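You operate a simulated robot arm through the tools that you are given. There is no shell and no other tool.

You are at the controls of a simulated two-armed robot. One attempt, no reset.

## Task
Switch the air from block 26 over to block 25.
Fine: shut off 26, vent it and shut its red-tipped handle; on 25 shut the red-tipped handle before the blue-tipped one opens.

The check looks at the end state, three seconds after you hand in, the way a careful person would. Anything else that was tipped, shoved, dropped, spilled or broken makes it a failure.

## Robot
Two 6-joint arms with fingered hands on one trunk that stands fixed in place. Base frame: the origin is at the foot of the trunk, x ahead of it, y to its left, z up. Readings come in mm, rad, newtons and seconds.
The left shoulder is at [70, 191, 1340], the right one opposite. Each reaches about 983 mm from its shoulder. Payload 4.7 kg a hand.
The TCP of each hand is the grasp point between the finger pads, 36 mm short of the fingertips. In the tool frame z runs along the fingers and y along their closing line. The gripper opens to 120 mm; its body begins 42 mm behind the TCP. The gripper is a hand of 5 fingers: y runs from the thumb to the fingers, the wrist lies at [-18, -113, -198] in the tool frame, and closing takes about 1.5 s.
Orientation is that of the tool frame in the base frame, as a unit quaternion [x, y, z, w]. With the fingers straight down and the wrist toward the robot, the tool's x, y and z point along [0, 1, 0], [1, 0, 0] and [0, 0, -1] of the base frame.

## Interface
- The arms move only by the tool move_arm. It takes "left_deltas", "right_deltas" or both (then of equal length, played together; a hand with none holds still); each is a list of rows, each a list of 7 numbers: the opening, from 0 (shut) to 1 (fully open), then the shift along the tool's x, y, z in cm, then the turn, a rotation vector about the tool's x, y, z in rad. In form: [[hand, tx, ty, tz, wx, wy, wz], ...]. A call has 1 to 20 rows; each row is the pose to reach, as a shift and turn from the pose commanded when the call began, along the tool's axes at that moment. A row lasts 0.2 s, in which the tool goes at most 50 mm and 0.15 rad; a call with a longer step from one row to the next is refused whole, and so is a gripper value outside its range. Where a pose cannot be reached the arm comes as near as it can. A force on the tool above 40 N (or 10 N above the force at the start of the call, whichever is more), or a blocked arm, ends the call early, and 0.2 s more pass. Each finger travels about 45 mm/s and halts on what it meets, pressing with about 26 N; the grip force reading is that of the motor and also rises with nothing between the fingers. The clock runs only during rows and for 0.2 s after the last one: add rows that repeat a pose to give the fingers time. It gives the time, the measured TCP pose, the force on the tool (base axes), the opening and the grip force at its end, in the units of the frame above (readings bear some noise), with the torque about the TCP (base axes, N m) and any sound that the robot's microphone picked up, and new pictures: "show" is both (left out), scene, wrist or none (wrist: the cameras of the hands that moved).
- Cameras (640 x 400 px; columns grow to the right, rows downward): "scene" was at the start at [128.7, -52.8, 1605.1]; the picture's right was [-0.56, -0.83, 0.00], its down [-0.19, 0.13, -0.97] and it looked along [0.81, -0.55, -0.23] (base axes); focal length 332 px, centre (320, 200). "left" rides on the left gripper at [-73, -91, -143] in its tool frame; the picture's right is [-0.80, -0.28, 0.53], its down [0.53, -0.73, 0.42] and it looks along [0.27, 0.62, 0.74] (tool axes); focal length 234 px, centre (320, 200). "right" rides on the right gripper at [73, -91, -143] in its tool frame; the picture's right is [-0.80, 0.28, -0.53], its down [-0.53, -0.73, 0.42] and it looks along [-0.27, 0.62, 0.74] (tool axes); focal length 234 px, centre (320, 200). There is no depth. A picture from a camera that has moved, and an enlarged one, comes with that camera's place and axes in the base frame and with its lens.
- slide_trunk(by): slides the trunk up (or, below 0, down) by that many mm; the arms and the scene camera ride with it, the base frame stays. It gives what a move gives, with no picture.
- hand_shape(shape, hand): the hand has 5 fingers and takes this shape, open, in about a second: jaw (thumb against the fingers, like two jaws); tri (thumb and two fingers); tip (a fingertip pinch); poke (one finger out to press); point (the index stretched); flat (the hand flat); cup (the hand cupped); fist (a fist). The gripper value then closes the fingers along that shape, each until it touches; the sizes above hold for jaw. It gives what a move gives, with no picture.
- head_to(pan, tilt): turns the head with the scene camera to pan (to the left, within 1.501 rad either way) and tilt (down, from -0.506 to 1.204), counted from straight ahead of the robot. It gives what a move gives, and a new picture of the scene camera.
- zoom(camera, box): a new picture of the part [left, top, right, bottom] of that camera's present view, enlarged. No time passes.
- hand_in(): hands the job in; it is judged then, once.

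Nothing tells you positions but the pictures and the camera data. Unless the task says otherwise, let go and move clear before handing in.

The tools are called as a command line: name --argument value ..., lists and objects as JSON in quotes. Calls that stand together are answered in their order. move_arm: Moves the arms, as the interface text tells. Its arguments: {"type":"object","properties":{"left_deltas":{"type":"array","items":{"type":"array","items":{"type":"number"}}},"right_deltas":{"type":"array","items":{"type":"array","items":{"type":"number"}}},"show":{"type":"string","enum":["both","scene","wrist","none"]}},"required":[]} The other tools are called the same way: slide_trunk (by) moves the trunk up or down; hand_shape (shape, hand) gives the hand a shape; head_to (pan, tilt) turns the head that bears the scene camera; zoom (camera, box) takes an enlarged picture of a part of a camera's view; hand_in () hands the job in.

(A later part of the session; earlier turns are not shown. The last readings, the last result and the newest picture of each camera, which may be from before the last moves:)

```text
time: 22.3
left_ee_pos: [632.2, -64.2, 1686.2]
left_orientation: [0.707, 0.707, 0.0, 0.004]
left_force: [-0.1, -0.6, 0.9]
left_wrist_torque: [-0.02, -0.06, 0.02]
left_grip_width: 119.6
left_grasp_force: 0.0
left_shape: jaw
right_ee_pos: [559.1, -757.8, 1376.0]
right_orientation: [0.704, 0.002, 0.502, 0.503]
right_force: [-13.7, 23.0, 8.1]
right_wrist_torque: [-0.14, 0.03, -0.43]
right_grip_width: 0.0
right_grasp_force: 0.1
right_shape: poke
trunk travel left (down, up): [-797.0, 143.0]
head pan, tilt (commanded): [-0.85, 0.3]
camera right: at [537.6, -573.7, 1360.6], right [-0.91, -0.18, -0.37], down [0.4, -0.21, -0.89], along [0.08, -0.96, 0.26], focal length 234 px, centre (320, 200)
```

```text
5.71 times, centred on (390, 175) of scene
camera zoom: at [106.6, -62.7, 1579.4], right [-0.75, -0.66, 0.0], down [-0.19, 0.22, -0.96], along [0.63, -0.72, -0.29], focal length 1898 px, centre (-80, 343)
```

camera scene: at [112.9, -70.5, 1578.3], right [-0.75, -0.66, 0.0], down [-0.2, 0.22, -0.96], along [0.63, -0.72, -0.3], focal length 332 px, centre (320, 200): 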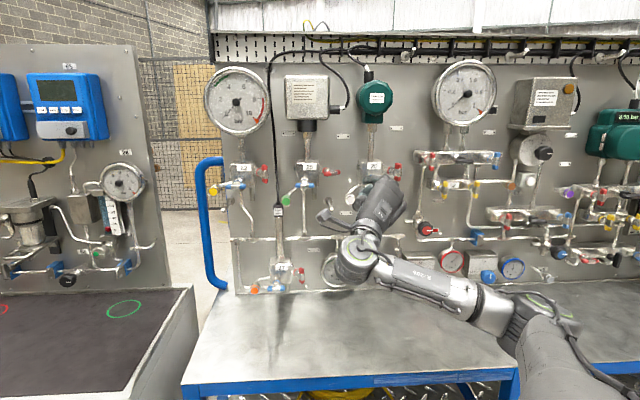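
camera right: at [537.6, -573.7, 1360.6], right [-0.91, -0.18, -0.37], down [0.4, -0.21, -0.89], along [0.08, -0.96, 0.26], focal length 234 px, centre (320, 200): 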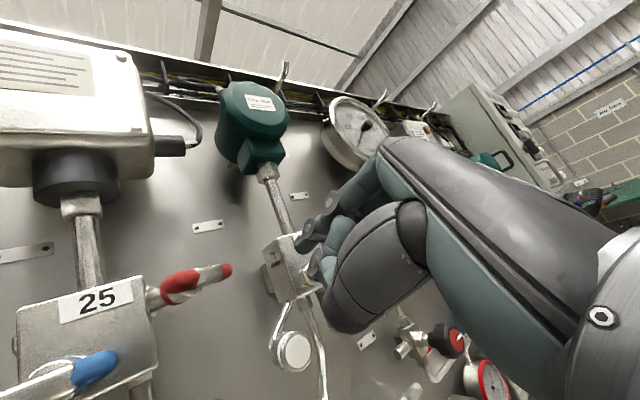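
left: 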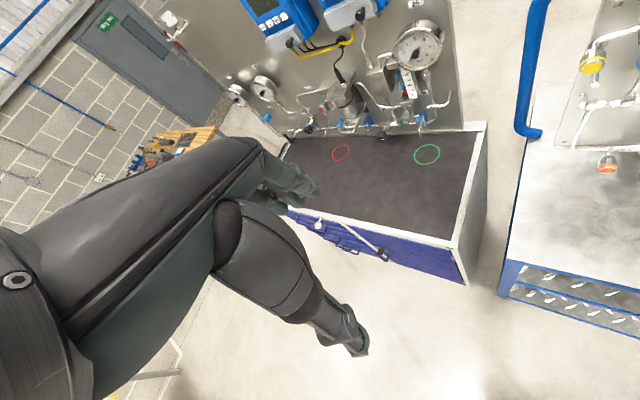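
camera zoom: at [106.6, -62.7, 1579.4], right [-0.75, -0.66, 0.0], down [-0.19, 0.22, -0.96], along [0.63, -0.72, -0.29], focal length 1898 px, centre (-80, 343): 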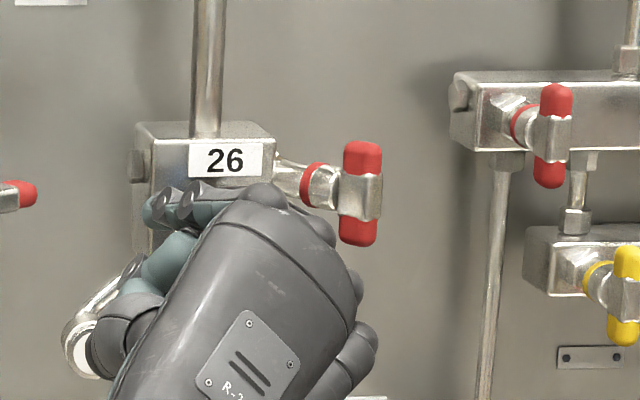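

Contact came early: about 26 N straight back, because the curled middle finger met the bar's face. I'll back off and push the bottom end of the bar leftward from its right side instead, where the curled fingers stay clear.

move_arm --right_deltas '[[1, 0, 0, -2.5, 0, 0, 0], [1, 0, 0, -5, 0, 0, 0], [1, 0, 0, -5, 0, 0, 0]]' --show "wrist"

zoom --camera "right" --box '[220, 180, 380, 340]'

```text
time: 23.1
left_ee_pos: [639.1, -69.0, 1681.6]
left_orientation: [0.707, 0.708, -0.002, 0.0]
left_force: [0.3, -0.7, -0.7]
left_wrist_torque: [0.0, 0.02, -0.02]
left_grip_width: 120.0
left_grasp_force: 0.1
left_shape: jaw
right_ee_pos: [526.4, -727.6, 1367.0]
right_orientation: [0.708, 0.001, 0.498, 0.501]
right_force: [0.0, 0.0, 0.1]
right_wrist_torque: [0.0, 0.0, 0.01]
right_grip_width: 0.1
right_grasp_force: 0.0
right_shape: poke
trunk travel left (down, up): [-797.0, 143.0]
head pan, tilt (commanded): [-0.85, 0.3]
camera right: at [506.5, -543.1, 1353.5], right [-0.91, -0.17, -0.37], down [0.4, -0.2, -0.9], along [0.08, -0.96, 0.25], focal length 234 px, centre (320, 200)
```

right: 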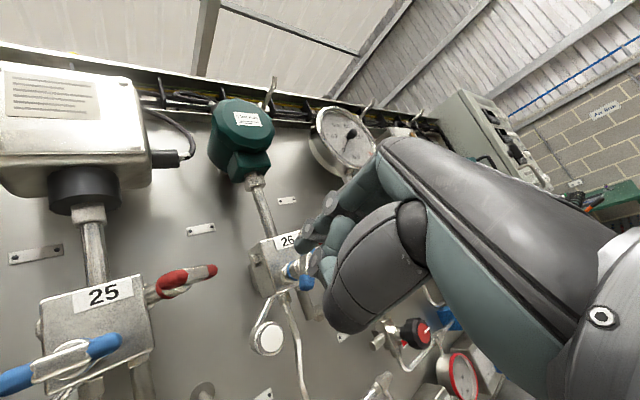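

```text
2.50 times, centred on (300, 260) of right
camera zoom: at [506.5, -543.1, 1353.5], right [-0.91, -0.17, -0.37], down [0.4, -0.2, -0.9], along [0.08, -0.96, 0.25], focal length 585 px, centre (370, 50)
```

zoom: 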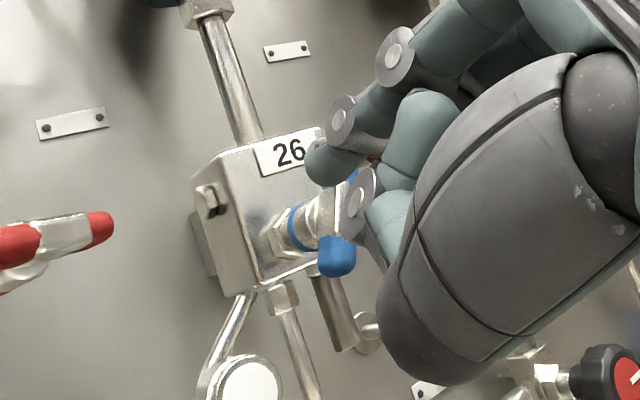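

The brief contact already turned the bar clockwise by about 35°, so clockwise is the free direction and it moves easily. I'll move the finger below and to the right of the bar's bottom end.

move_arm --right_deltas '[[1, -1.8, -0.3, 0, 0, 0, 0], [1, -3.6, -0.6, 0, 0, 0, 0], [1, -5.3, -0.85, 0.1, 0, 0, 0], [1, -5.3, -0.85, 0.1, 0, 0, 0]]' --show "wrist"

zoom --camera "right" --box '[220, 160, 380, 320]'

zoom --camera "scene" --box '[340, 140, 440, 210]'

```text
time: 24.1
left_ee_pos: [637.5, -72.0, 1683.1]
left_orientation: [0.707, 0.708, 0.0, 0.0]
left_force: [-0.1, 0.4, 0.5]
left_wrist_torque: [-0.04, 0.0, 0.02]
left_grip_width: 119.9
left_grasp_force: 0.1
left_shape: jaw
right_ee_pos: [505.5, -752.6, 1324.8]
right_orientation: [0.708, 0.002, 0.5, 0.5]
right_force: [0.1, 0.4, 0.6]
right_wrist_torque: [-0.03, -0.01, -0.04]
right_grip_width: 0.0
right_grasp_force: 0.1
right_shape: poke
trunk travel left (down, up): [-797.0, 143.0]
head pan, tilt (commanded): [-0.85, 0.3]
camera right: at [484.5, -567.6, 1311.4], right [-0.91, -0.17, -0.37], down [0.4, -0.2, -0.89], along [0.08, -0.96, 0.25], focal length 234 px, centre (320, 200)
```

right: 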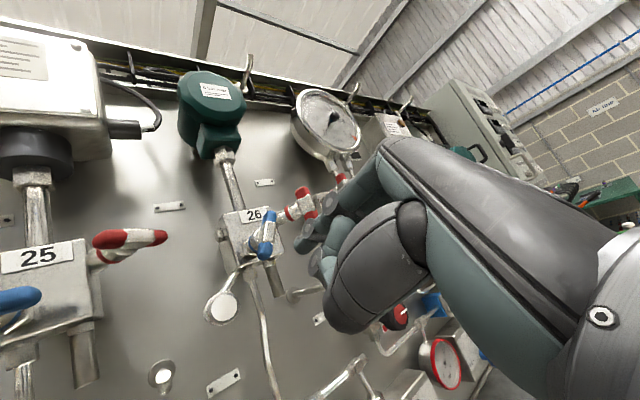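

```text
2.50 times, centred on (300, 240) of right
camera zoom: at [484.5, -567.6, 1311.4], right [-0.91, -0.17, -0.37], down [0.4, -0.2, -0.89], along [0.08, -0.96, 0.25], focal length 585 px, centre (370, 100)
```

zoom: 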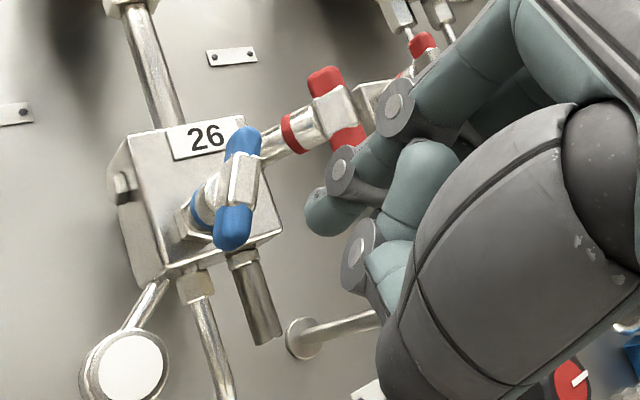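

```text
5.71 times, centred on (390, 175) of scene
camera zoom: at [112.7, -70.4, 1578.3], right [-0.75, -0.66, 0.0], down [-0.2, 0.22, -0.96], along [0.63, -0.72, -0.3], focal length 1898 px, centre (-80, 343)
```

zoom: 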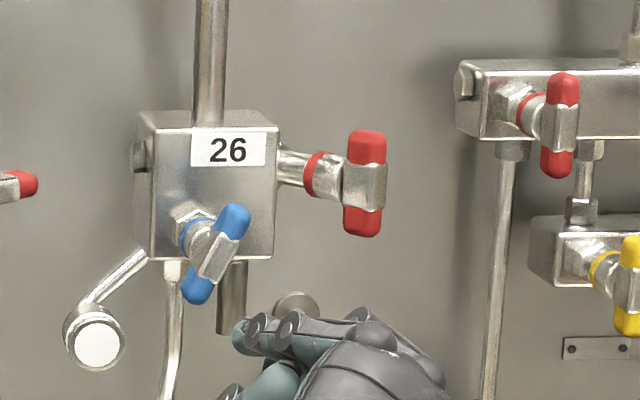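

The bar is centred near [563.5, -788, 1359.5] and has turned about 30° of its quarter turn. The finger is below right of its bottom end; I'll push in alongside it and check for contact.

move_arm --right_deltas '[[1, 0, 0, 1.5, 0, 0, 0], [1, 0, 0, 3.0, 0, 0, 0], [1, 0, 0, 4.2, 0, 0, 0], [1, 0, 0, 4.2, 0, 0, 0]]' --show "wrist"

zoom --camera "right" --box '[220, 160, 380, 320]'

zoom --camera "scene" --box '[340, 140, 440, 210]'

```text
time: 25.1
left_ee_pos: [638.0, -73.5, 1682.6]
left_orientation: [0.706, 0.708, 0.0, 0.0]
left_force: [-0.6, 0.5, 0.1]
left_wrist_torque: [0.0, -0.02, -0.01]
left_grip_width: 119.7
left_grasp_force: 0.1
left_shape: jaw
right_ee_pos: [535.3, -781.8, 1326.6]
right_orientation: [0.707, 0.001, 0.499, 0.5]
right_force: [0.5, -1.0, 0.8]
right_wrist_torque: [-0.03, 0.0, -0.01]
right_grip_width: 0.0
right_grasp_force: 0.1
right_shape: poke
trunk travel left (down, up): [-797.0, 143.0]
head pan, tilt (commanded): [-0.85, 0.3]
camera right: at [515.7, -597.5, 1311.9], right [-0.91, -0.17, -0.37], down [0.4, -0.2, -0.89], along [0.08, -0.96, 0.25], focal length 234 px, centre (320, 200)
```

right: 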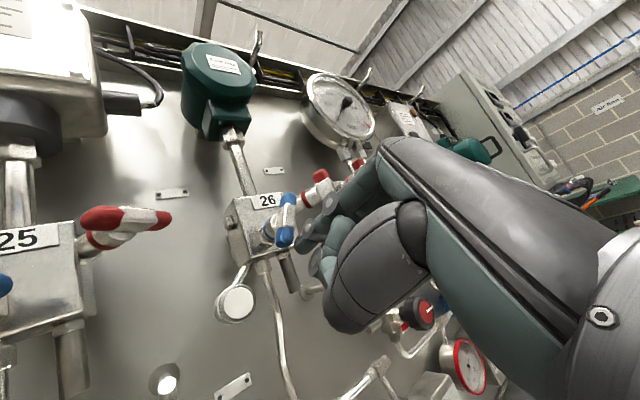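

```text
2.50 times, centred on (300, 240) of right
camera zoom: at [515.7, -597.5, 1311.9], right [-0.91, -0.17, -0.37], down [0.4, -0.2, -0.89], along [0.08, -0.96, 0.25], focal length 585 px, centre (370, 100)
```

zoom: 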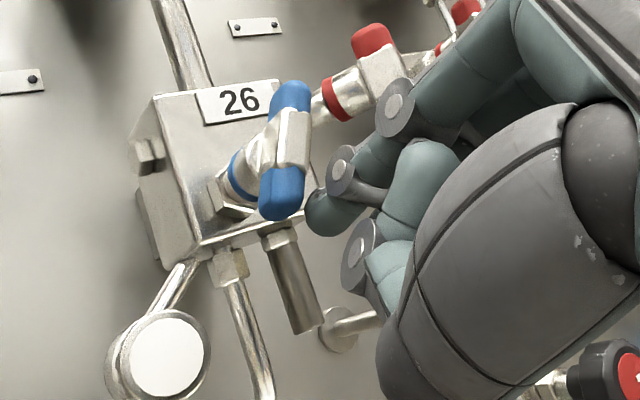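

```text
5.71 times, centred on (390, 175) of scene
camera zoom: at [113.0, -70.6, 1578.3], right [-0.75, -0.66, 0.0], down [-0.2, 0.22, -0.96], along [0.63, -0.72, -0.3], focal length 1898 px, centre (-80, 343)
```

zoom: 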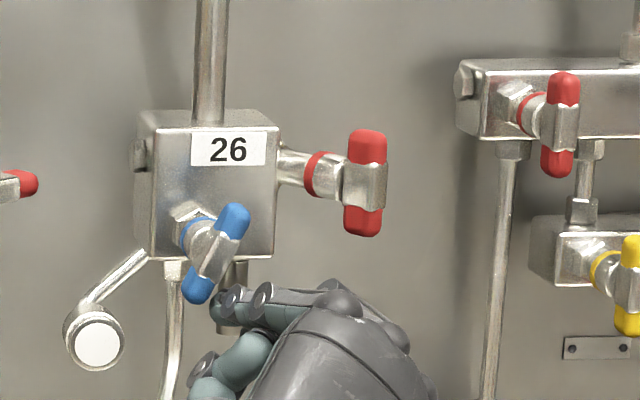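

The finger is alongside the bar's lower end with no force on it. Now I'll sweep it left along the arc to bring the bar level.

move_arm --right_deltas '[[1, 0.74, 0.03, 0, 0, 0, 0], [1, 1.2, -0.35, 0, 0, 0, 0], [1, 1.63, -0.71, 0, 0, 0, 0], [1, 2.17, -0.88, 0, 0, 0, 0], [1, 2.76, -0.92, 0, 0, 0, 0], [1, 2.99, -0.88, 0, 0, 0, 0], [1, 2.99, -0.88, 0, 0, 0, 0]]' --show "wrist"

zoom --camera "right" --box '[220, 160, 380, 320]'

zoom --camera "scene" --box '[340, 140, 440, 210]'

```text
time: 26.7
left_ee_pos: [638.7, -75.9, 1682.2]
left_orientation: [0.707, 0.707, 0.0, -0.001]
left_force: [-0.4, 0.4, 0.9]
left_wrist_torque: [-0.02, -0.01, 0.01]
left_grip_width: 119.7
left_grasp_force: 0.1
left_shape: jaw
right_ee_pos: [555.9, -763.9, 1336.5]
right_orientation: [0.71, 0.0, 0.498, 0.499]
right_force: [-10.5, 8.5, -26.6]
right_wrist_torque: [0.12, 0.27, 0.08]
right_grip_width: 0.1
right_grasp_force: 0.2
right_shape: poke
trunk travel left (down, up): [-797.0, 143.0]
head pan, tilt (commanded): [-0.85, 0.3]
camera right: at [535.1, -579.6, 1324.2], right [-0.91, -0.17, -0.37], down [0.4, -0.2, -0.9], along [0.08, -0.97, 0.25], focal length 234 px, centre (320, 200)
```

right: 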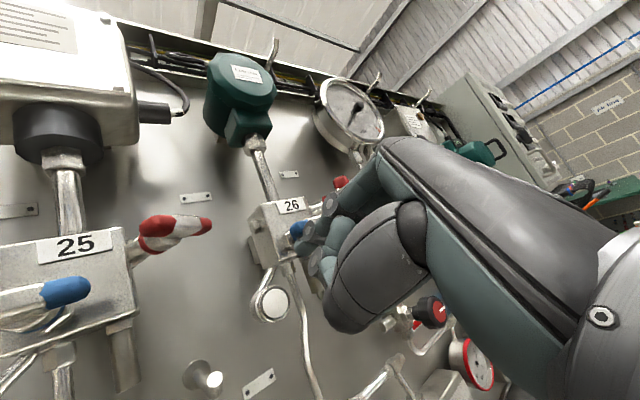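

```text
2.50 times, centred on (300, 240) of right
camera zoom: at [535.1, -579.6, 1324.2], right [-0.91, -0.17, -0.37], down [0.4, -0.2, -0.9], along [0.08, -0.97, 0.25], focal length 585 px, centre (370, 100)
```

zoom: 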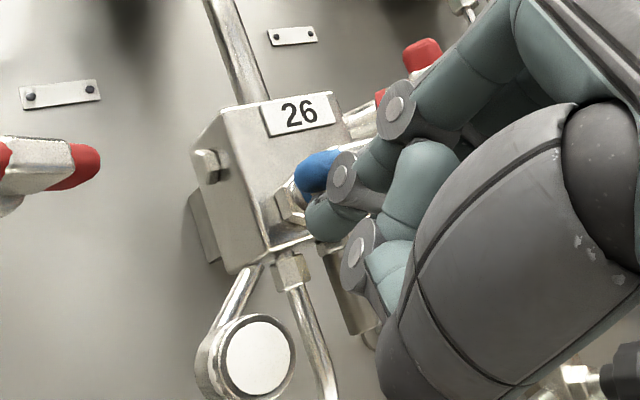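

```text
5.71 times, centred on (390, 175) of scene
camera zoom: at [113.1, -73.2, 1577.9], right [-0.75, -0.66, 0.0], down [-0.2, 0.22, -0.95], along [0.63, -0.72, -0.3], focal length 1898 px, centre (-80, 343)
```

zoom: 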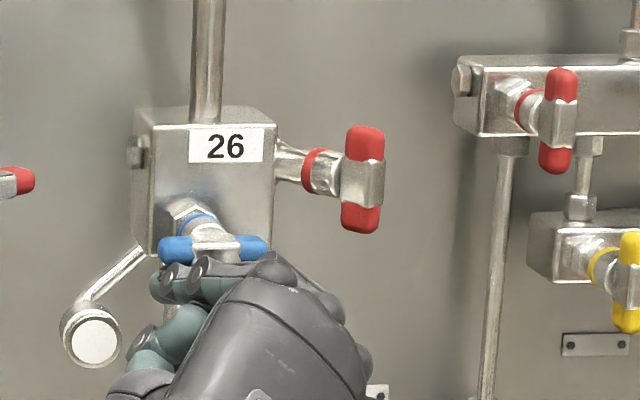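

Block 26's blue handle is now level and pressing back with 27 N, so it is at its stop: shut. I'll drop the finger off it and back straight out.

move_arm --right_deltas '[[1, -0.8, -0.8, 0, 0, 0, 0], [1, -1.0, -1.0, -2.0, 0, 0, 0], [1, -1.0, -1.0, -5.0, 0, 0, 0], [1, -1.0, -1.0, -8.0, 0, 0, 0], [1, -1.0, -1.0, -8.0, 0, 0, 0]]' --show "both"

zoom --camera "scene" --box '[280, 140, 440, 240]'

zoom --camera "right" --box '[220, 160, 380, 320]'

```text
time: 27.9
left_ee_pos: [638.4, -72.0, 1681.7]
left_orientation: [0.707, 0.707, 0.0, 0.0]
left_force: [-0.5, 0.9, -0.6]
left_wrist_torque: [-0.01, -0.02, 0.04]
left_grip_width: 119.8
left_grasp_force: 0.1
left_shape: jaw
right_ee_pos: [498.2, -705.7, 1328.8]
right_orientation: [0.708, 0.001, 0.499, 0.5]
right_force: [0.4, 0.0, -0.3]
right_wrist_torque: [0.0, -0.01, 0.0]
right_grip_width: 0.0
right_grasp_force: 0.0
right_shape: poke
trunk travel left (down, up): [-797.0, 143.0]
head pan, tilt (commanded): [-0.85, 0.3]
camera scene: at [113.4, -70.6, 1578.2], right [-0.75, -0.66, 0.0], down [-0.2, 0.22, -0.96], along [0.63, -0.72, -0.3], focal length 332 px, centre (320, 200)
camera right: at [478.1, -521.8, 1314.2], right [-0.91, -0.17, -0.37], down [0.4, -0.2, -0.89], along [0.08, -0.96, 0.25], focal length 234 px, centre (320, 200)
```

scene: 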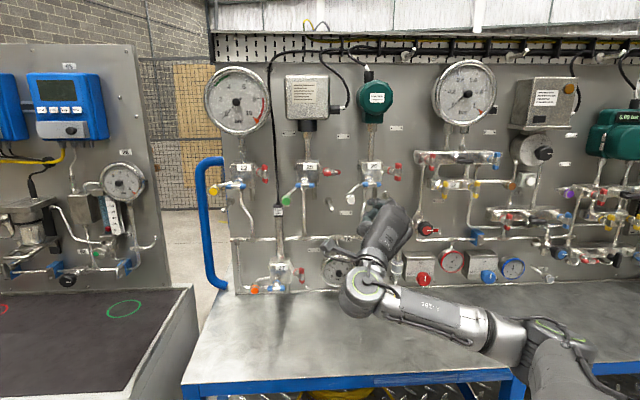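
right: 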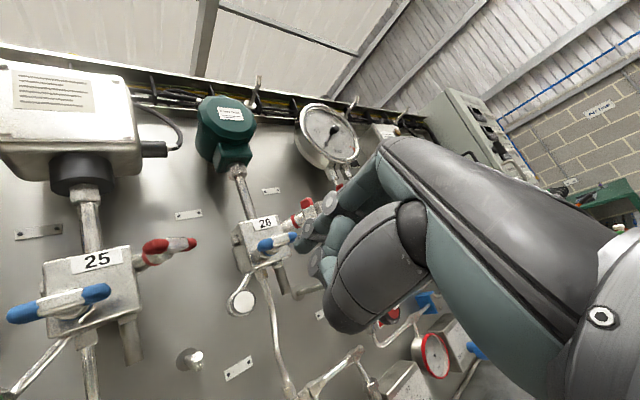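

```text
4.00 times, centred on (360, 190) of scene
camera zoom: at [113.4, -70.6, 1578.2], right [-0.75, -0.66, 0.0], down [-0.2, 0.22, -0.96], along [0.63, -0.72, -0.3], focal length 1328 px, centre (160, 240)
```

zoom: 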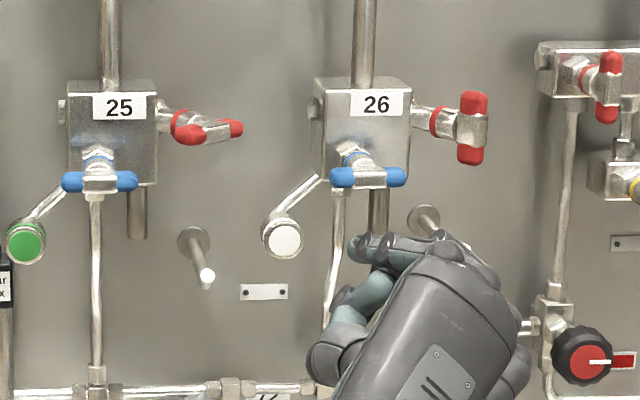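

```text
2.50 times, centred on (300, 240) of right
camera zoom: at [478.1, -521.8, 1314.2], right [-0.91, -0.17, -0.37], down [0.4, -0.2, -0.89], along [0.08, -0.96, 0.25], focal length 585 px, centre (370, 100)
```

zoom: 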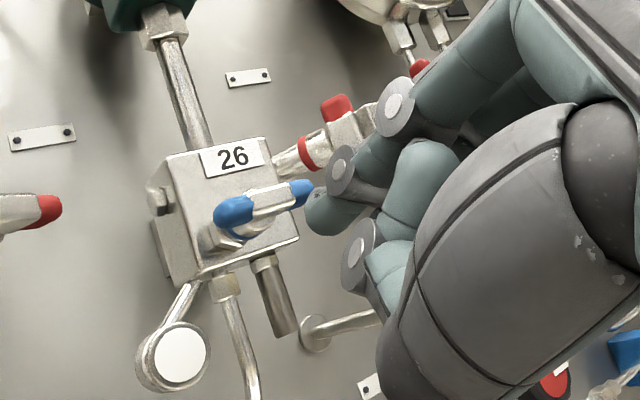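

Block 26's blue handle now matches 25's level, shut position. Next is 26's red handle at about [523, -849, 1388]; its stem points straight at -x, so I'll turn the finger to point along +x and stop short of its lower left side.

move_arm --right_deltas '[[1, -0.92, 1.58, 0.73, 0.0954, 0.0607, 0.0591], [1, -1.84, 3.16, 1.47, 0.1907, 0.1215, 0.1182], [1, -2.76, 4.74, 2.2, 0.2861, 0.1822, 0.1773], [1, -3.69, 6.32, 2.93, 0.3814, 0.243, 0.2363], [1, -4.61, 7.9, 3.66, 0.4768, 0.3037, 0.2954], [1, -5.53, 9.48, 4.4, 0.5721, 0.3645, 0.3545], [1, -6.45, 11.06, 5.13, 0.6675, 0.4252, 0.4136], [1, -6.45, 11.06, 5.13, 0.6675, 0.4252, 0.4136]]' --show "both"

zoom --camera "scene" --box '[340, 120, 480, 220]'

zoom --camera "right" --box '[220, 160, 380, 320]'

```text
time: 29.5
left_ee_pos: [630.4, -66.5, 1684.9]
left_orientation: [0.706, 0.708, 0.0, 0.002]
left_force: [1.2, 0.6, 0.4]
left_wrist_torque: [0.02, 0.02, -0.02]
left_grip_width: 119.9
left_grasp_force: 0.0
left_shape: jaw
right_ee_pos: [610.9, -756.5, 1322.8]
right_orientation: [0.699, 0.119, 0.691, 0.14]
right_force: [-41.9, 28.3, -9.1]
right_wrist_torque: [0.3, -0.05, -1.1]
right_grip_width: 0.0
right_grasp_force: 0.0
right_shape: poke
right hand out of reach, approached as far as the arm can: row 3, 4, 5, 6, 7
trunk travel left (down, up): [-797.0, 143.0]
head pan, tilt (commanded): [-0.85, 0.3]
stopped in row 7 (right hand): the force on the tool passed its limit at 95 N (the readings are from after the stop); the commanded pose is now the measured one
camera scene: at [103.3, -65.0, 1578.9], right [-0.75, -0.66, 0.0], down [-0.19, 0.22, -0.96], along [0.63, -0.72, -0.29], focal length 332 px, centre (320, 200)
camera right: at [471.0, -639.6, 1358.0], right [-0.55, -0.53, -0.65], down [0.44, 0.48, -0.76], along [0.72, -0.7, -0.03], focal length 234 px, centre (320, 200)
```

scene: 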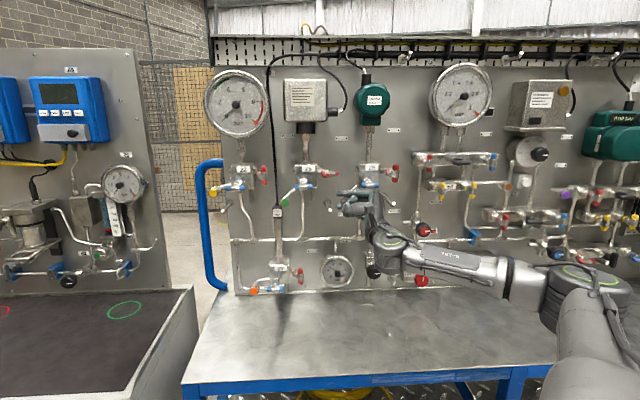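
right: 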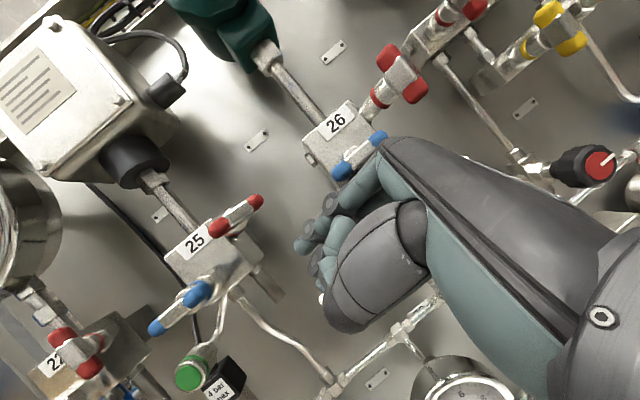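

```text
4.00 times, centred on (410, 170) of scene
camera zoom: at [103.3, -65.0, 1578.9], right [-0.75, -0.66, 0.0], down [-0.19, 0.22, -0.96], along [0.63, -0.72, -0.29], focal length 1328 px, centre (-40, 320)
```

zoom: 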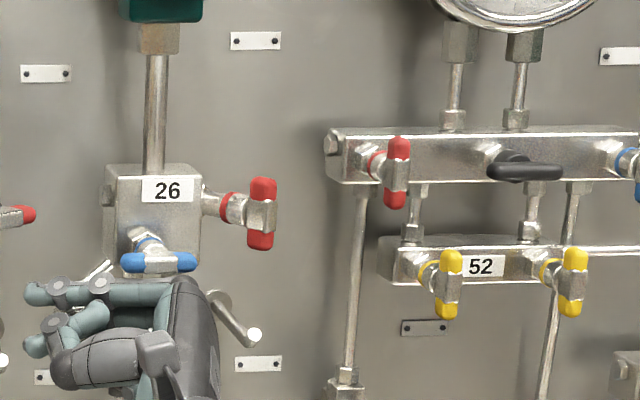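

```text
2.50 times, centred on (300, 240) of right
camera zoom: at [471.0, -639.6, 1358.0], right [-0.55, -0.53, -0.65], down [0.44, 0.48, -0.76], along [0.72, -0.7, -0.03], focal length 585 px, centre (370, 100)
```

zoom: 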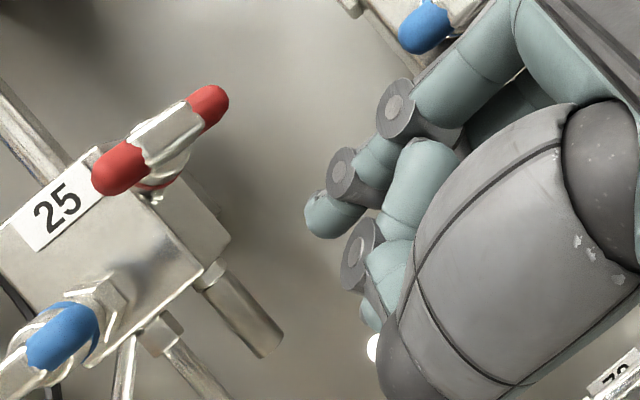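

The solver couldn't follow that turn and drifted the hand left into something between blocks 25 and 26, peaking at 95 N. I'll back straight away from the panel and inspect for any harm.

move_arm --right_deltas '[[1, 0.5, -1.3, -1.5, 0, 0, 0], [1, 1.2, -3.2, -3.65, 0, 0, 0], [1, 2.0, -5.3, -6.0, 0, 0, 0]]' --show "both"

zoom --camera "scene" --box '[270, 130, 430, 250]'

```text
time: 30.3
left_ee_pos: [636.8, -70.8, 1682.6]
left_orientation: [0.708, 0.706, 0.0, 0.0]
left_force: [0.0, 0.1, -0.4]
left_wrist_torque: [-0.01, -0.05, 0.02]
left_grip_width: 120.1
left_grasp_force: 0.1
left_shape: jaw
right_ee_pos: [581.1, -687.0, 1312.0]
right_orientation: [0.701, 0.116, 0.69, 0.143]
right_force: [0.7, 0.5, -0.4]
right_wrist_torque: [0.02, 0.02, -0.02]
right_grip_width: 0.1
right_grasp_force: 0.1
right_shape: poke
right hand out of reach, approached as far as the arm can: row 1, 2, 3
trunk travel left (down, up): [-797.0, 143.0]
head pan, tilt (commanded): [-0.85, 0.3]
camera scene: at [110.9, -69.2, 1578.6], right [-0.75, -0.66, 0.0], down [-0.19, 0.22, -0.96], along [0.63, -0.72, -0.29], focal length 332 px, centre (320, 200)
camera right: at [441.4, -570.9, 1347.5], right [-0.55, -0.53, -0.65], down [0.44, 0.48, -0.76], along [0.71, -0.7, -0.03], focal length 234 px, centre (320, 200)
```

scene: 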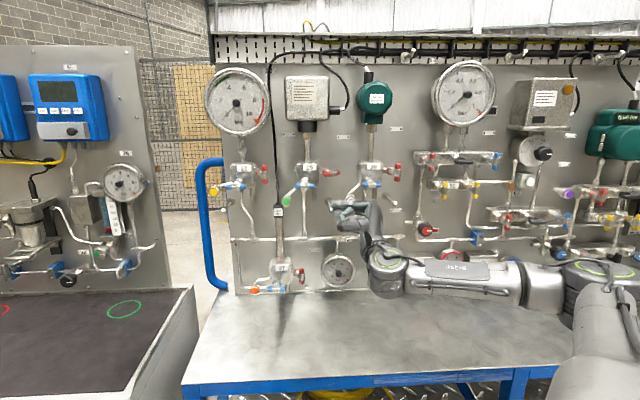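
right: 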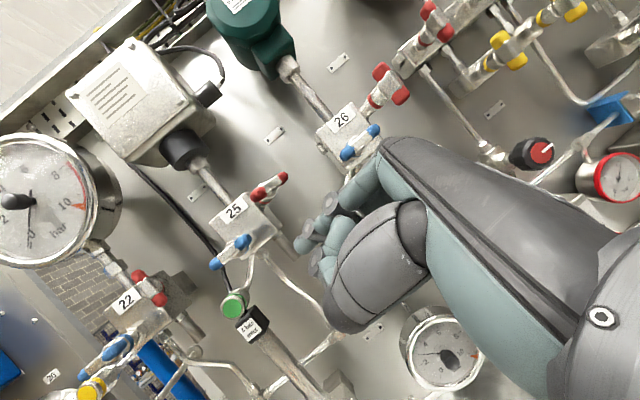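

```text
3.33 times, centred on (350, 190) of scene
camera zoom: at [110.9, -69.2, 1578.6], right [-0.75, -0.66, 0.0], down [-0.19, 0.22, -0.96], along [0.63, -0.72, -0.29], focal length 1107 px, centre (220, 233)
```

zoom: 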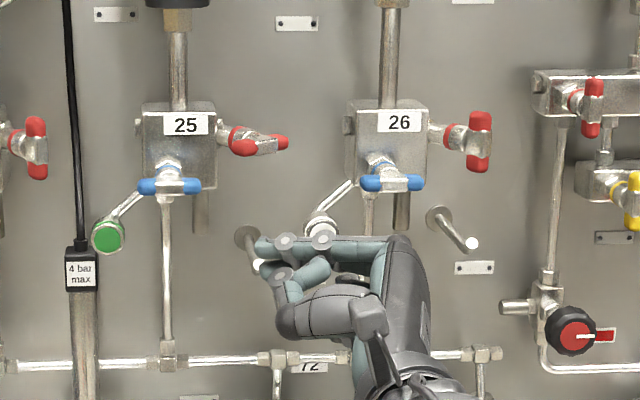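

The handles look unchanged and the hand is free again. This arm doesn't like pointing along +x here, so I'll return to the orientation that worked (perpendicular to the panel) in short, checked steps.

move_arm --right_deltas '[[1, 0.1, 0.4, -1.8, -0.0954, -0.0607, -0.0591], [1, 0.2, 0.8, -3.6, -0.1907, -0.1215, -0.1182], [1, 0.35, 1.2, -5.2, -0.2861, -0.1822, -0.1773]]' --show "none"

```text
time: 31.1
left_ee_pos: [639.4, -72.9, 1681.3]
left_orientation: [0.707, 0.708, -0.001, -0.001]
left_force: [0.3, 0.1, 0.8]
left_wrist_torque: [0.01, 0.01, 0.01]
left_grip_width: 119.9
left_grasp_force: 0.1
left_shape: jaw
right_ee_pos: [530.5, -698.0, 1319.3]
right_orientation: [0.72, 0.066, 0.618, 0.308]
right_force: [-0.3, -0.3, 0.1]
right_wrist_torque: [0.03, 0.0, 0.03]
right_grip_width: 0.0
right_grasp_force: 0.0
right_shape: poke
trunk travel left (down, up): [-797.0, 143.0]
head pan, tilt (commanded): [-0.85, 0.3]
```

move_arm --right_deltas '[[1, -0.1, 0.6, -0.8, -0.0954, -0.0607, -0.0591], [1, -0.2, 1.15, -1.5, -0.1907, -0.1215, -0.1182], [1, -0.25, 1.7, -2.3, -0.2861, -0.1822, -0.1773], [1, -0.33, 2.29, -3.02, -0.3814, -0.243, -0.2363], [1, -0.33, 2.29, -3.02, -0.3814, -0.243, -0.2363]]' --show "both"

zoom --camera "scene" --box '[270, 130, 430, 250]'

zoom --camera "right" --box '[160, 180, 360, 380]'

```text
time: 32.3
left_ee_pos: [639.5, -71.7, 1682.2]
left_orientation: [0.707, 0.708, 0.0, -0.001]
left_force: [0.3, 0.9, -0.6]
left_wrist_torque: [0.0, -0.02, 0.02]
left_grip_width: 119.8
left_grasp_force: 0.1
left_shape: jaw
right_ee_pos: [495.7, -706.1, 1329.0]
right_orientation: [0.705, -0.006, 0.487, 0.515]
right_force: [-0.5, 0.7, -0.1]
right_wrist_torque: [-0.01, -0.02, -0.01]
right_grip_width: 0.0
right_grasp_force: 0.0
right_shape: poke
trunk travel left (down, up): [-797.0, 143.0]
head pan, tilt (commanded): [-0.85, 0.3]
camera scene: at [113.0, -70.7, 1578.3], right [-0.75, -0.66, 0.0], down [-0.2, 0.22, -0.96], along [0.63, -0.72, -0.3], focal length 332 px, centre (320, 200)
camera right: at [482.4, -522.5, 1312.9], right [-0.92, -0.14, -0.36], down [0.38, -0.23, -0.89], along [0.05, -0.96, 0.27], focal length 234 px, centre (320, 200)
```

scene: 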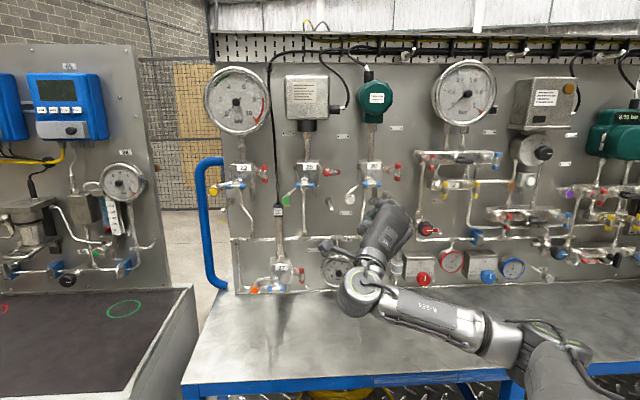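
right: 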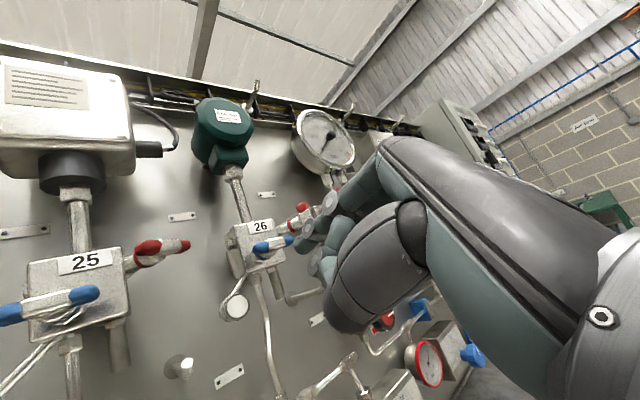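

```text
3.33 times, centred on (350, 190) of scene
camera zoom: at [113.0, -70.7, 1578.3], right [-0.75, -0.66, 0.0], down [-0.2, 0.22, -0.96], along [0.63, -0.72, -0.3], focal length 1107 px, centre (220, 233)
```

zoom: 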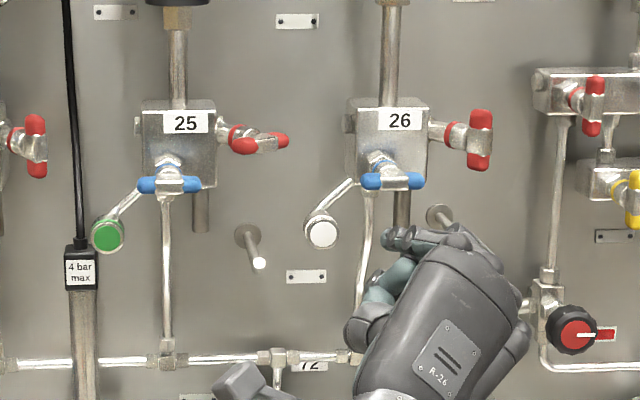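

```text
2.00 times, centred on (260, 280) of right
camera zoom: at [482.4, -522.5, 1312.9], right [-0.92, -0.14, -0.36], down [0.38, -0.23, -0.89], along [0.05, -0.96, 0.27], focal length 468 px, centre (440, 40)
```

zoom: 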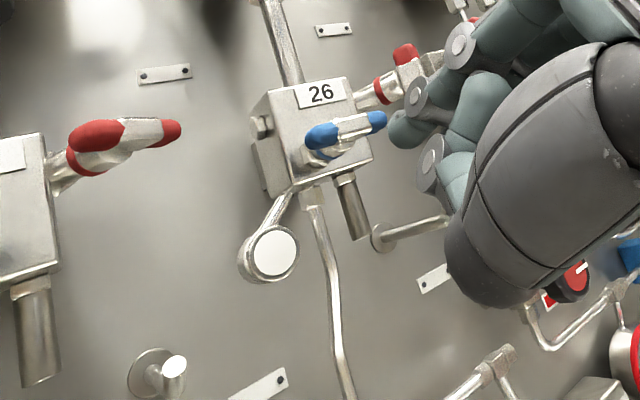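

All fittings, caps and pegs match the earlier pictures, so nothing was disturbed. Before working near the red handle I'll check closely how the other fingers sit around the poking one.

zoom --camera "scene" --box '[350, 190, 420, 240]'

zoom --camera "right" --box '[280, 160, 400, 300]'

zoom --camera "left" --box '[0, 0, 640, 400]'

```text
8.00 times, centred on (385, 215) of scene
camera zoom: at [113.0, -70.7, 1578.3], right [-0.75, -0.66, 0.0], down [-0.2, 0.22, -0.96], along [0.63, -0.72, -0.3], focal length 2656 px, centre (-200, 80)
```

zoom: 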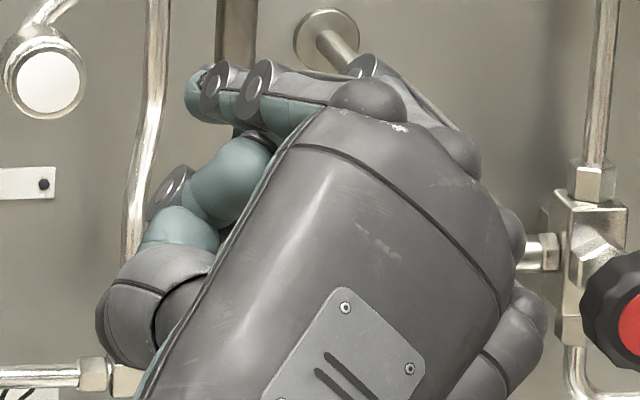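

```text
2.86 times, centred on (340, 230) of right
camera zoom: at [482.4, -522.5, 1312.9], right [-0.92, -0.14, -0.36], down [0.38, -0.23, -0.89], along [0.05, -0.96, 0.27], focal length 669 px, centre (263, 114)
```

zoom: 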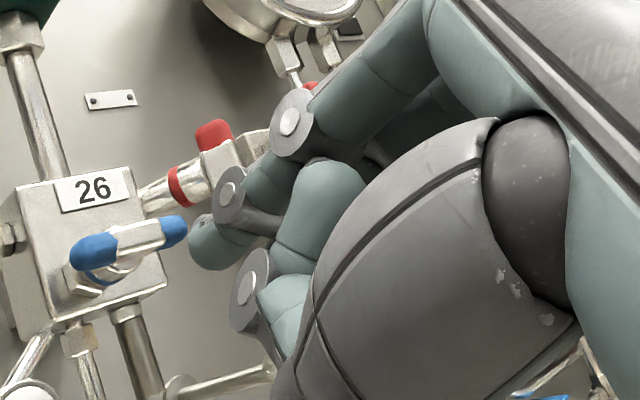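

```text
1.00 times, centred on (320, 200) of left (not enlarged: the box is as wide or as high as the picture)
camera zoom: at [548.0, -145.0, 1825.3], right [-0.28, -0.8, -0.53], down [-0.73, 0.53, -0.42], along [0.62, 0.27, -0.74], focal length 234 px, centre (320, 200)
```

zoom: 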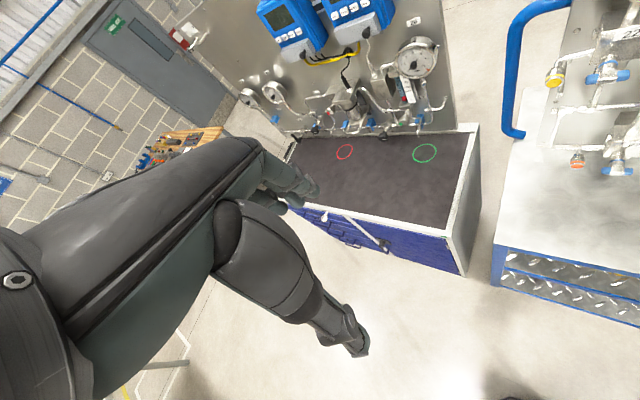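

move_arm --right_deltas '[[0, 0, 0, 0, 0, 0, 0], [0, 0, 0, 0, 0, 0, 0], [0, 0, 0, 0, 0, 0, 0], [0, 0, 0, 0, 0, 0, 0], [0, 0, 0, 0, 0, 0, 0], [0, 0, 0, 0, 0, 0, 0], [0, 0, 0, 0, 0, 0, 0], [0, 0, 0, 0, 0, 0, 0]]' --show "wrist"

zoom --camera "scene" --box '[350, 190, 420, 240]'

zoom --camera "right" --box '[280, 160, 400, 300]'

```text
time: 34.1
left_ee_pos: [639.4, -72.6, 1681.2]
left_orientation: [0.706, 0.708, -0.001, -0.001]
left_force: [-1.0, 0.7, 0.6]
left_wrist_torque: [0.01, 0.03, -0.01]
left_grip_width: 120.0
left_grasp_force: 0.0
left_shape: jaw
right_ee_pos: [496.3, -706.9, 1329.2]
right_orientation: [0.706, -0.005, 0.487, 0.515]
right_force: [-0.2, -0.2, -0.1]
right_wrist_torque: [0.0, -0.01, -0.02]
right_grip_width: 0.1
right_grasp_force: 0.0
right_shape: poke
trunk travel left (down, up): [-797.0, 143.0]
head pan, tilt (commanded): [-0.85, 0.3]
camera right: at [482.4, -522.3, 1313.0], right [-0.92, -0.14, -0.36], down [0.38, -0.23, -0.89], along [0.05, -0.96, 0.27], focal length 234 px, centre (320, 200)
```

right: 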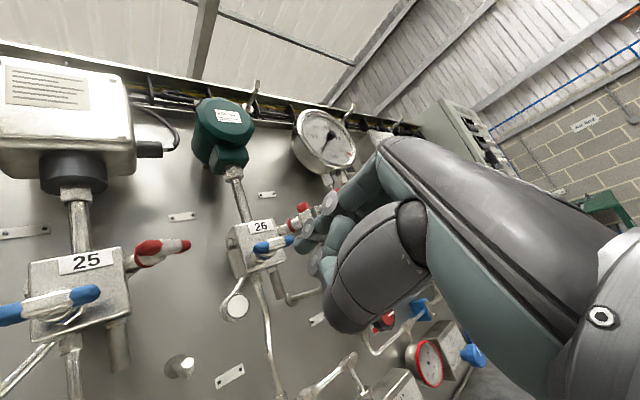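

```text
8.00 times, centred on (385, 215) of scene
camera zoom: at [113.1, -70.5, 1578.3], right [-0.75, -0.66, 0.0], down [-0.2, 0.22, -0.96], along [0.63, -0.72, -0.3], focal length 2656 px, centre (-200, 80)
```

zoom: 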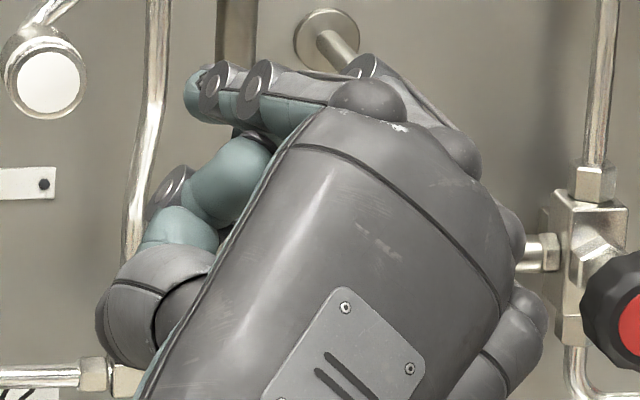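

```text
2.86 times, centred on (340, 230) of right
camera zoom: at [482.4, -522.3, 1313.0], right [-0.92, -0.14, -0.36], down [0.38, -0.23, -0.89], along [0.05, -0.96, 0.27], focal length 669 px, centre (263, 114)
```

zoom: 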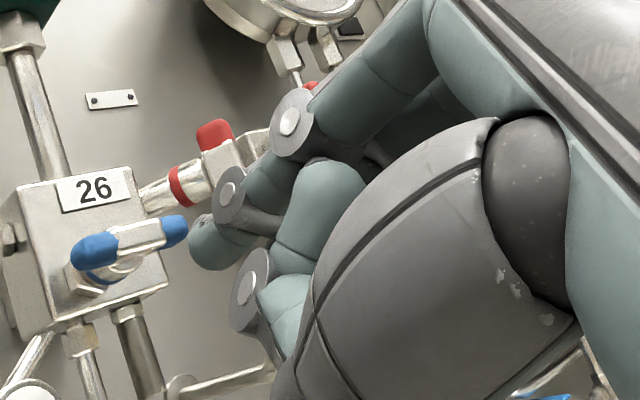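

The curled fingers form a wall only about 18 mm behind the poke fingertip, which explains the first contact. The point shape stretches the index well clear of the fist, so I'll switch to that here in free space and calibrate it.

hand_shape --shape "point" --hand "right"

move_arm --right_deltas '[[1, 0, 0, 0, 0, 0, 0]]' --show "both"

zoom --camera "scene" --box '[340, 160, 440, 240]'

zoom --camera "right" --box '[260, 130, 420, 300]'

```text
time: 35.0
left_ee_pos: [640.2, -71.7, 1682.1]
left_orientation: [0.707, 0.707, -0.001, -0.001]
left_force: [0.2, -1.0, 0.1]
left_wrist_torque: [-0.01, 0.0, 0.01]
left_grip_width: 119.7
left_grasp_force: 0.2
left_shape: jaw
right_ee_pos: [496.0, -707.1, 1329.1]
right_orientation: [0.705, -0.006, 0.487, 0.515]
right_force: [0.3, -0.1, -0.1]
right_wrist_torque: [0.03, 0.0, 0.02]
right_grip_width: 0.0
right_grasp_force: 0.1
right_shape: point
trunk travel left (down, up): [-797.0, 143.0]
head pan, tilt (commanded): [-0.85, 0.3]
```

```text
time: 35.4
left_ee_pos: [638.9, -72.4, 1680.4]
left_orientation: [0.706, 0.708, -0.001, 0.0]
left_force: [-0.3, 0.2, 1.2]
left_wrist_torque: [0.0, 0.01, 0.01]
left_grip_width: 120.0
left_grasp_force: 0.0
left_shape: jaw
right_ee_pos: [495.0, -706.4, 1328.4]
right_orientation: [0.705, -0.006, 0.487, 0.515]
right_force: [0.3, 0.2, 0.2]
right_wrist_torque: [0.01, 0.02, 0.01]
right_grip_width: 0.0
right_grasp_force: 0.0
right_shape: point
trunk travel left (down, up): [-797.0, 143.0]
head pan, tilt (commanded): [-0.85, 0.3]
camera scene: at [113.0, -70.5, 1578.3], right [-0.75, -0.66, 0.0], down [-0.2, 0.22, -0.96], along [0.63, -0.72, -0.3], focal length 332 px, centre (320, 200)
camera right: at [482.4, -522.3, 1313.0], right [-0.92, -0.14, -0.36], down [0.38, -0.23, -0.89], along [0.05, -0.96, 0.27], focal length 234 px, centre (320, 200)
```

scene: 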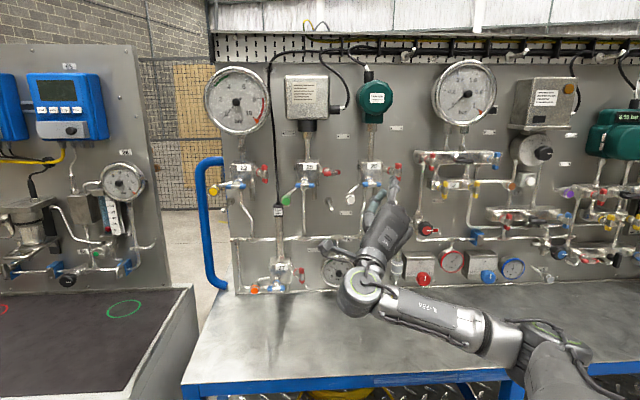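
right: 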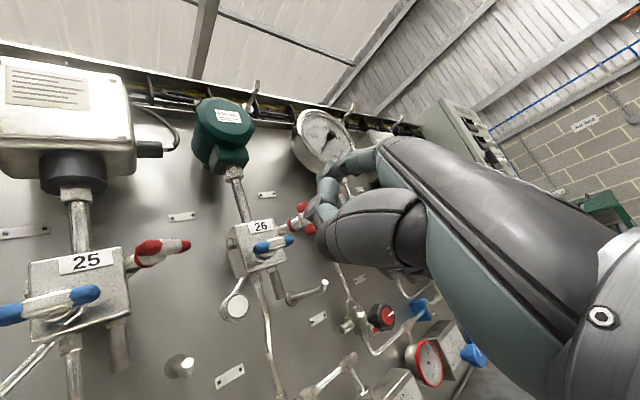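

```text
5.00 times, centred on (390, 200) of scene
camera zoom: at [113.0, -70.5, 1578.3], right [-0.75, -0.66, 0.0], down [-0.2, 0.22, -0.96], along [0.63, -0.72, -0.3], focal length 1660 px, centre (-30, 200)
```

zoom: 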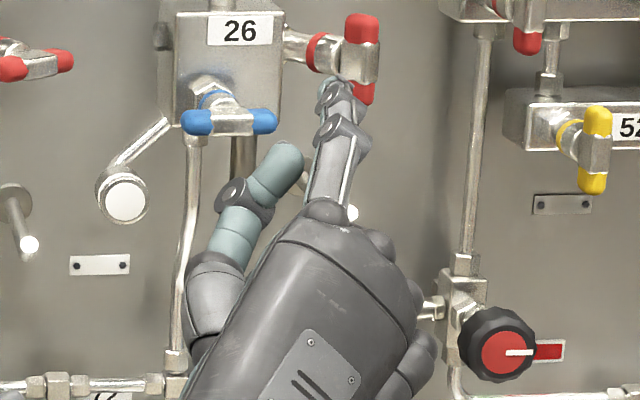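

```text
2.35 times, centred on (340, 215) of right
camera zoom: at [482.4, -522.3, 1313.0], right [-0.92, -0.14, -0.36], down [0.38, -0.23, -0.89], along [0.05, -0.96, 0.27], focal length 551 px, centre (273, 165)
```

zoom: 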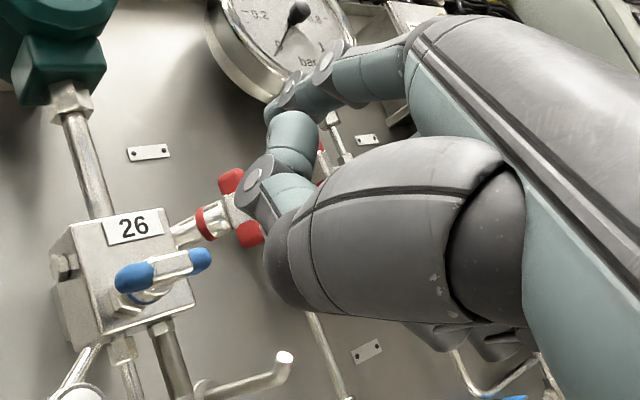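

In the point shape the index tip sits about 45 mm ahead of the fist, at roughly [20, 77, 27] in the tool frame. I'll tilt the hand slightly so the finger is square to the panel and place the tip right of and above the red handle's top end, still about 40 mm short of it.

move_arm --right_deltas '[[1, -1.0, 1.4, 0.8, 0.065, 0.006, 0.004], [1, -2.0, 2.9, 1.8, 0.13, 0.012, 0.0085], [1, -3.1, 4.3, 3.0, 0.195, 0.0186, 0.013], [1, -4.07, 5.73, 4.36, 0.2598, 0.0248, 0.0171], [1, -4.07, 5.73, 4.36, 0.2598, 0.0248, 0.0171]]' --show "both"

zoom --camera "scene" --box '[350, 140, 450, 220]'

zoom --camera "right" --box '[220, 110, 380, 270]'

```text
time: 36.6
left_ee_pos: [639.3, -72.8, 1680.9]
left_orientation: [0.707, 0.707, 0.001, -0.001]
left_force: [0.3, 0.0, 0.3]
left_wrist_torque: [0.02, -0.01, 0.01]
left_grip_width: 120.0
left_grasp_force: 0.0
left_shape: jaw
right_ee_pos: [479.8, -764.4, 1339.0]
right_orientation: [0.748, 0.041, 0.496, 0.439]
right_force: [-0.7, 0.8, -0.1]
right_wrist_torque: [0.02, -0.01, 0.03]
right_grip_width: 0.0
right_grasp_force: 0.1
right_shape: point
right hand out of reach, approached as far as the arm can: row 4, 5
trunk travel left (down, up): [-797.0, 143.0]
head pan, tilt (commanded): [-0.85, 0.3]
camera scene: at [112.7, -71.5, 1578.2], right [-0.75, -0.66, 0.0], down [-0.2, 0.22, -0.96], along [0.63, -0.72, -0.3], focal length 332 px, centre (320, 200)
camera right: at [437.8, -584.5, 1343.9], right [-0.92, -0.25, -0.31], down [0.34, -0.08, -0.94], along [0.21, -0.97, 0.16], focal length 234 px, centre (320, 200)
```

scene: 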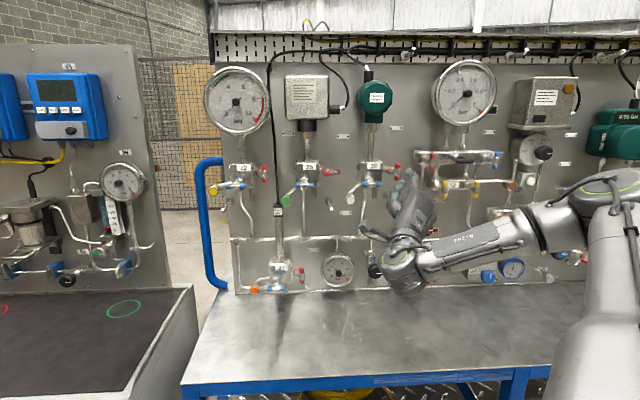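
right: 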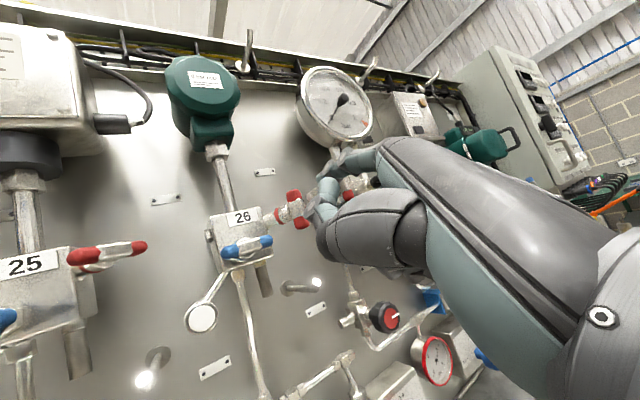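

```text
5.00 times, centred on (400, 180) of scene
camera zoom: at [112.7, -71.5, 1578.2], right [-0.75, -0.66, 0.0], down [-0.2, 0.22, -0.96], along [0.63, -0.72, -0.3], focal length 1660 px, centre (-80, 300)
```

zoom: 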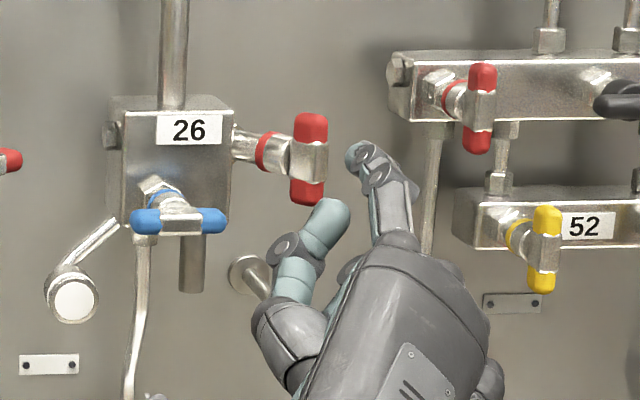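

```text
2.50 times, centred on (300, 190) of right
camera zoom: at [437.8, -584.5, 1343.9], right [-0.92, -0.25, -0.31], down [0.34, -0.08, -0.94], along [0.21, -0.97, 0.16], focal length 585 px, centre (370, 225)
```

zoom: 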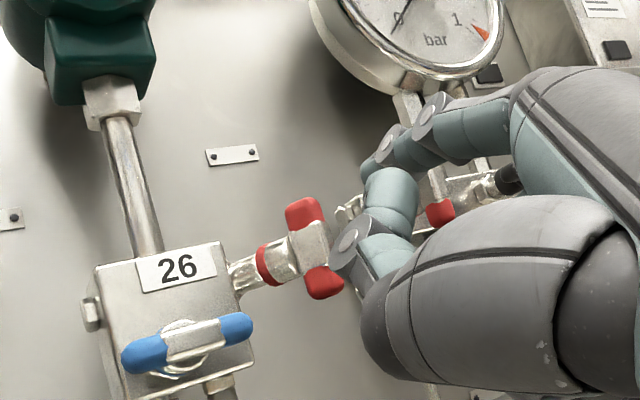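

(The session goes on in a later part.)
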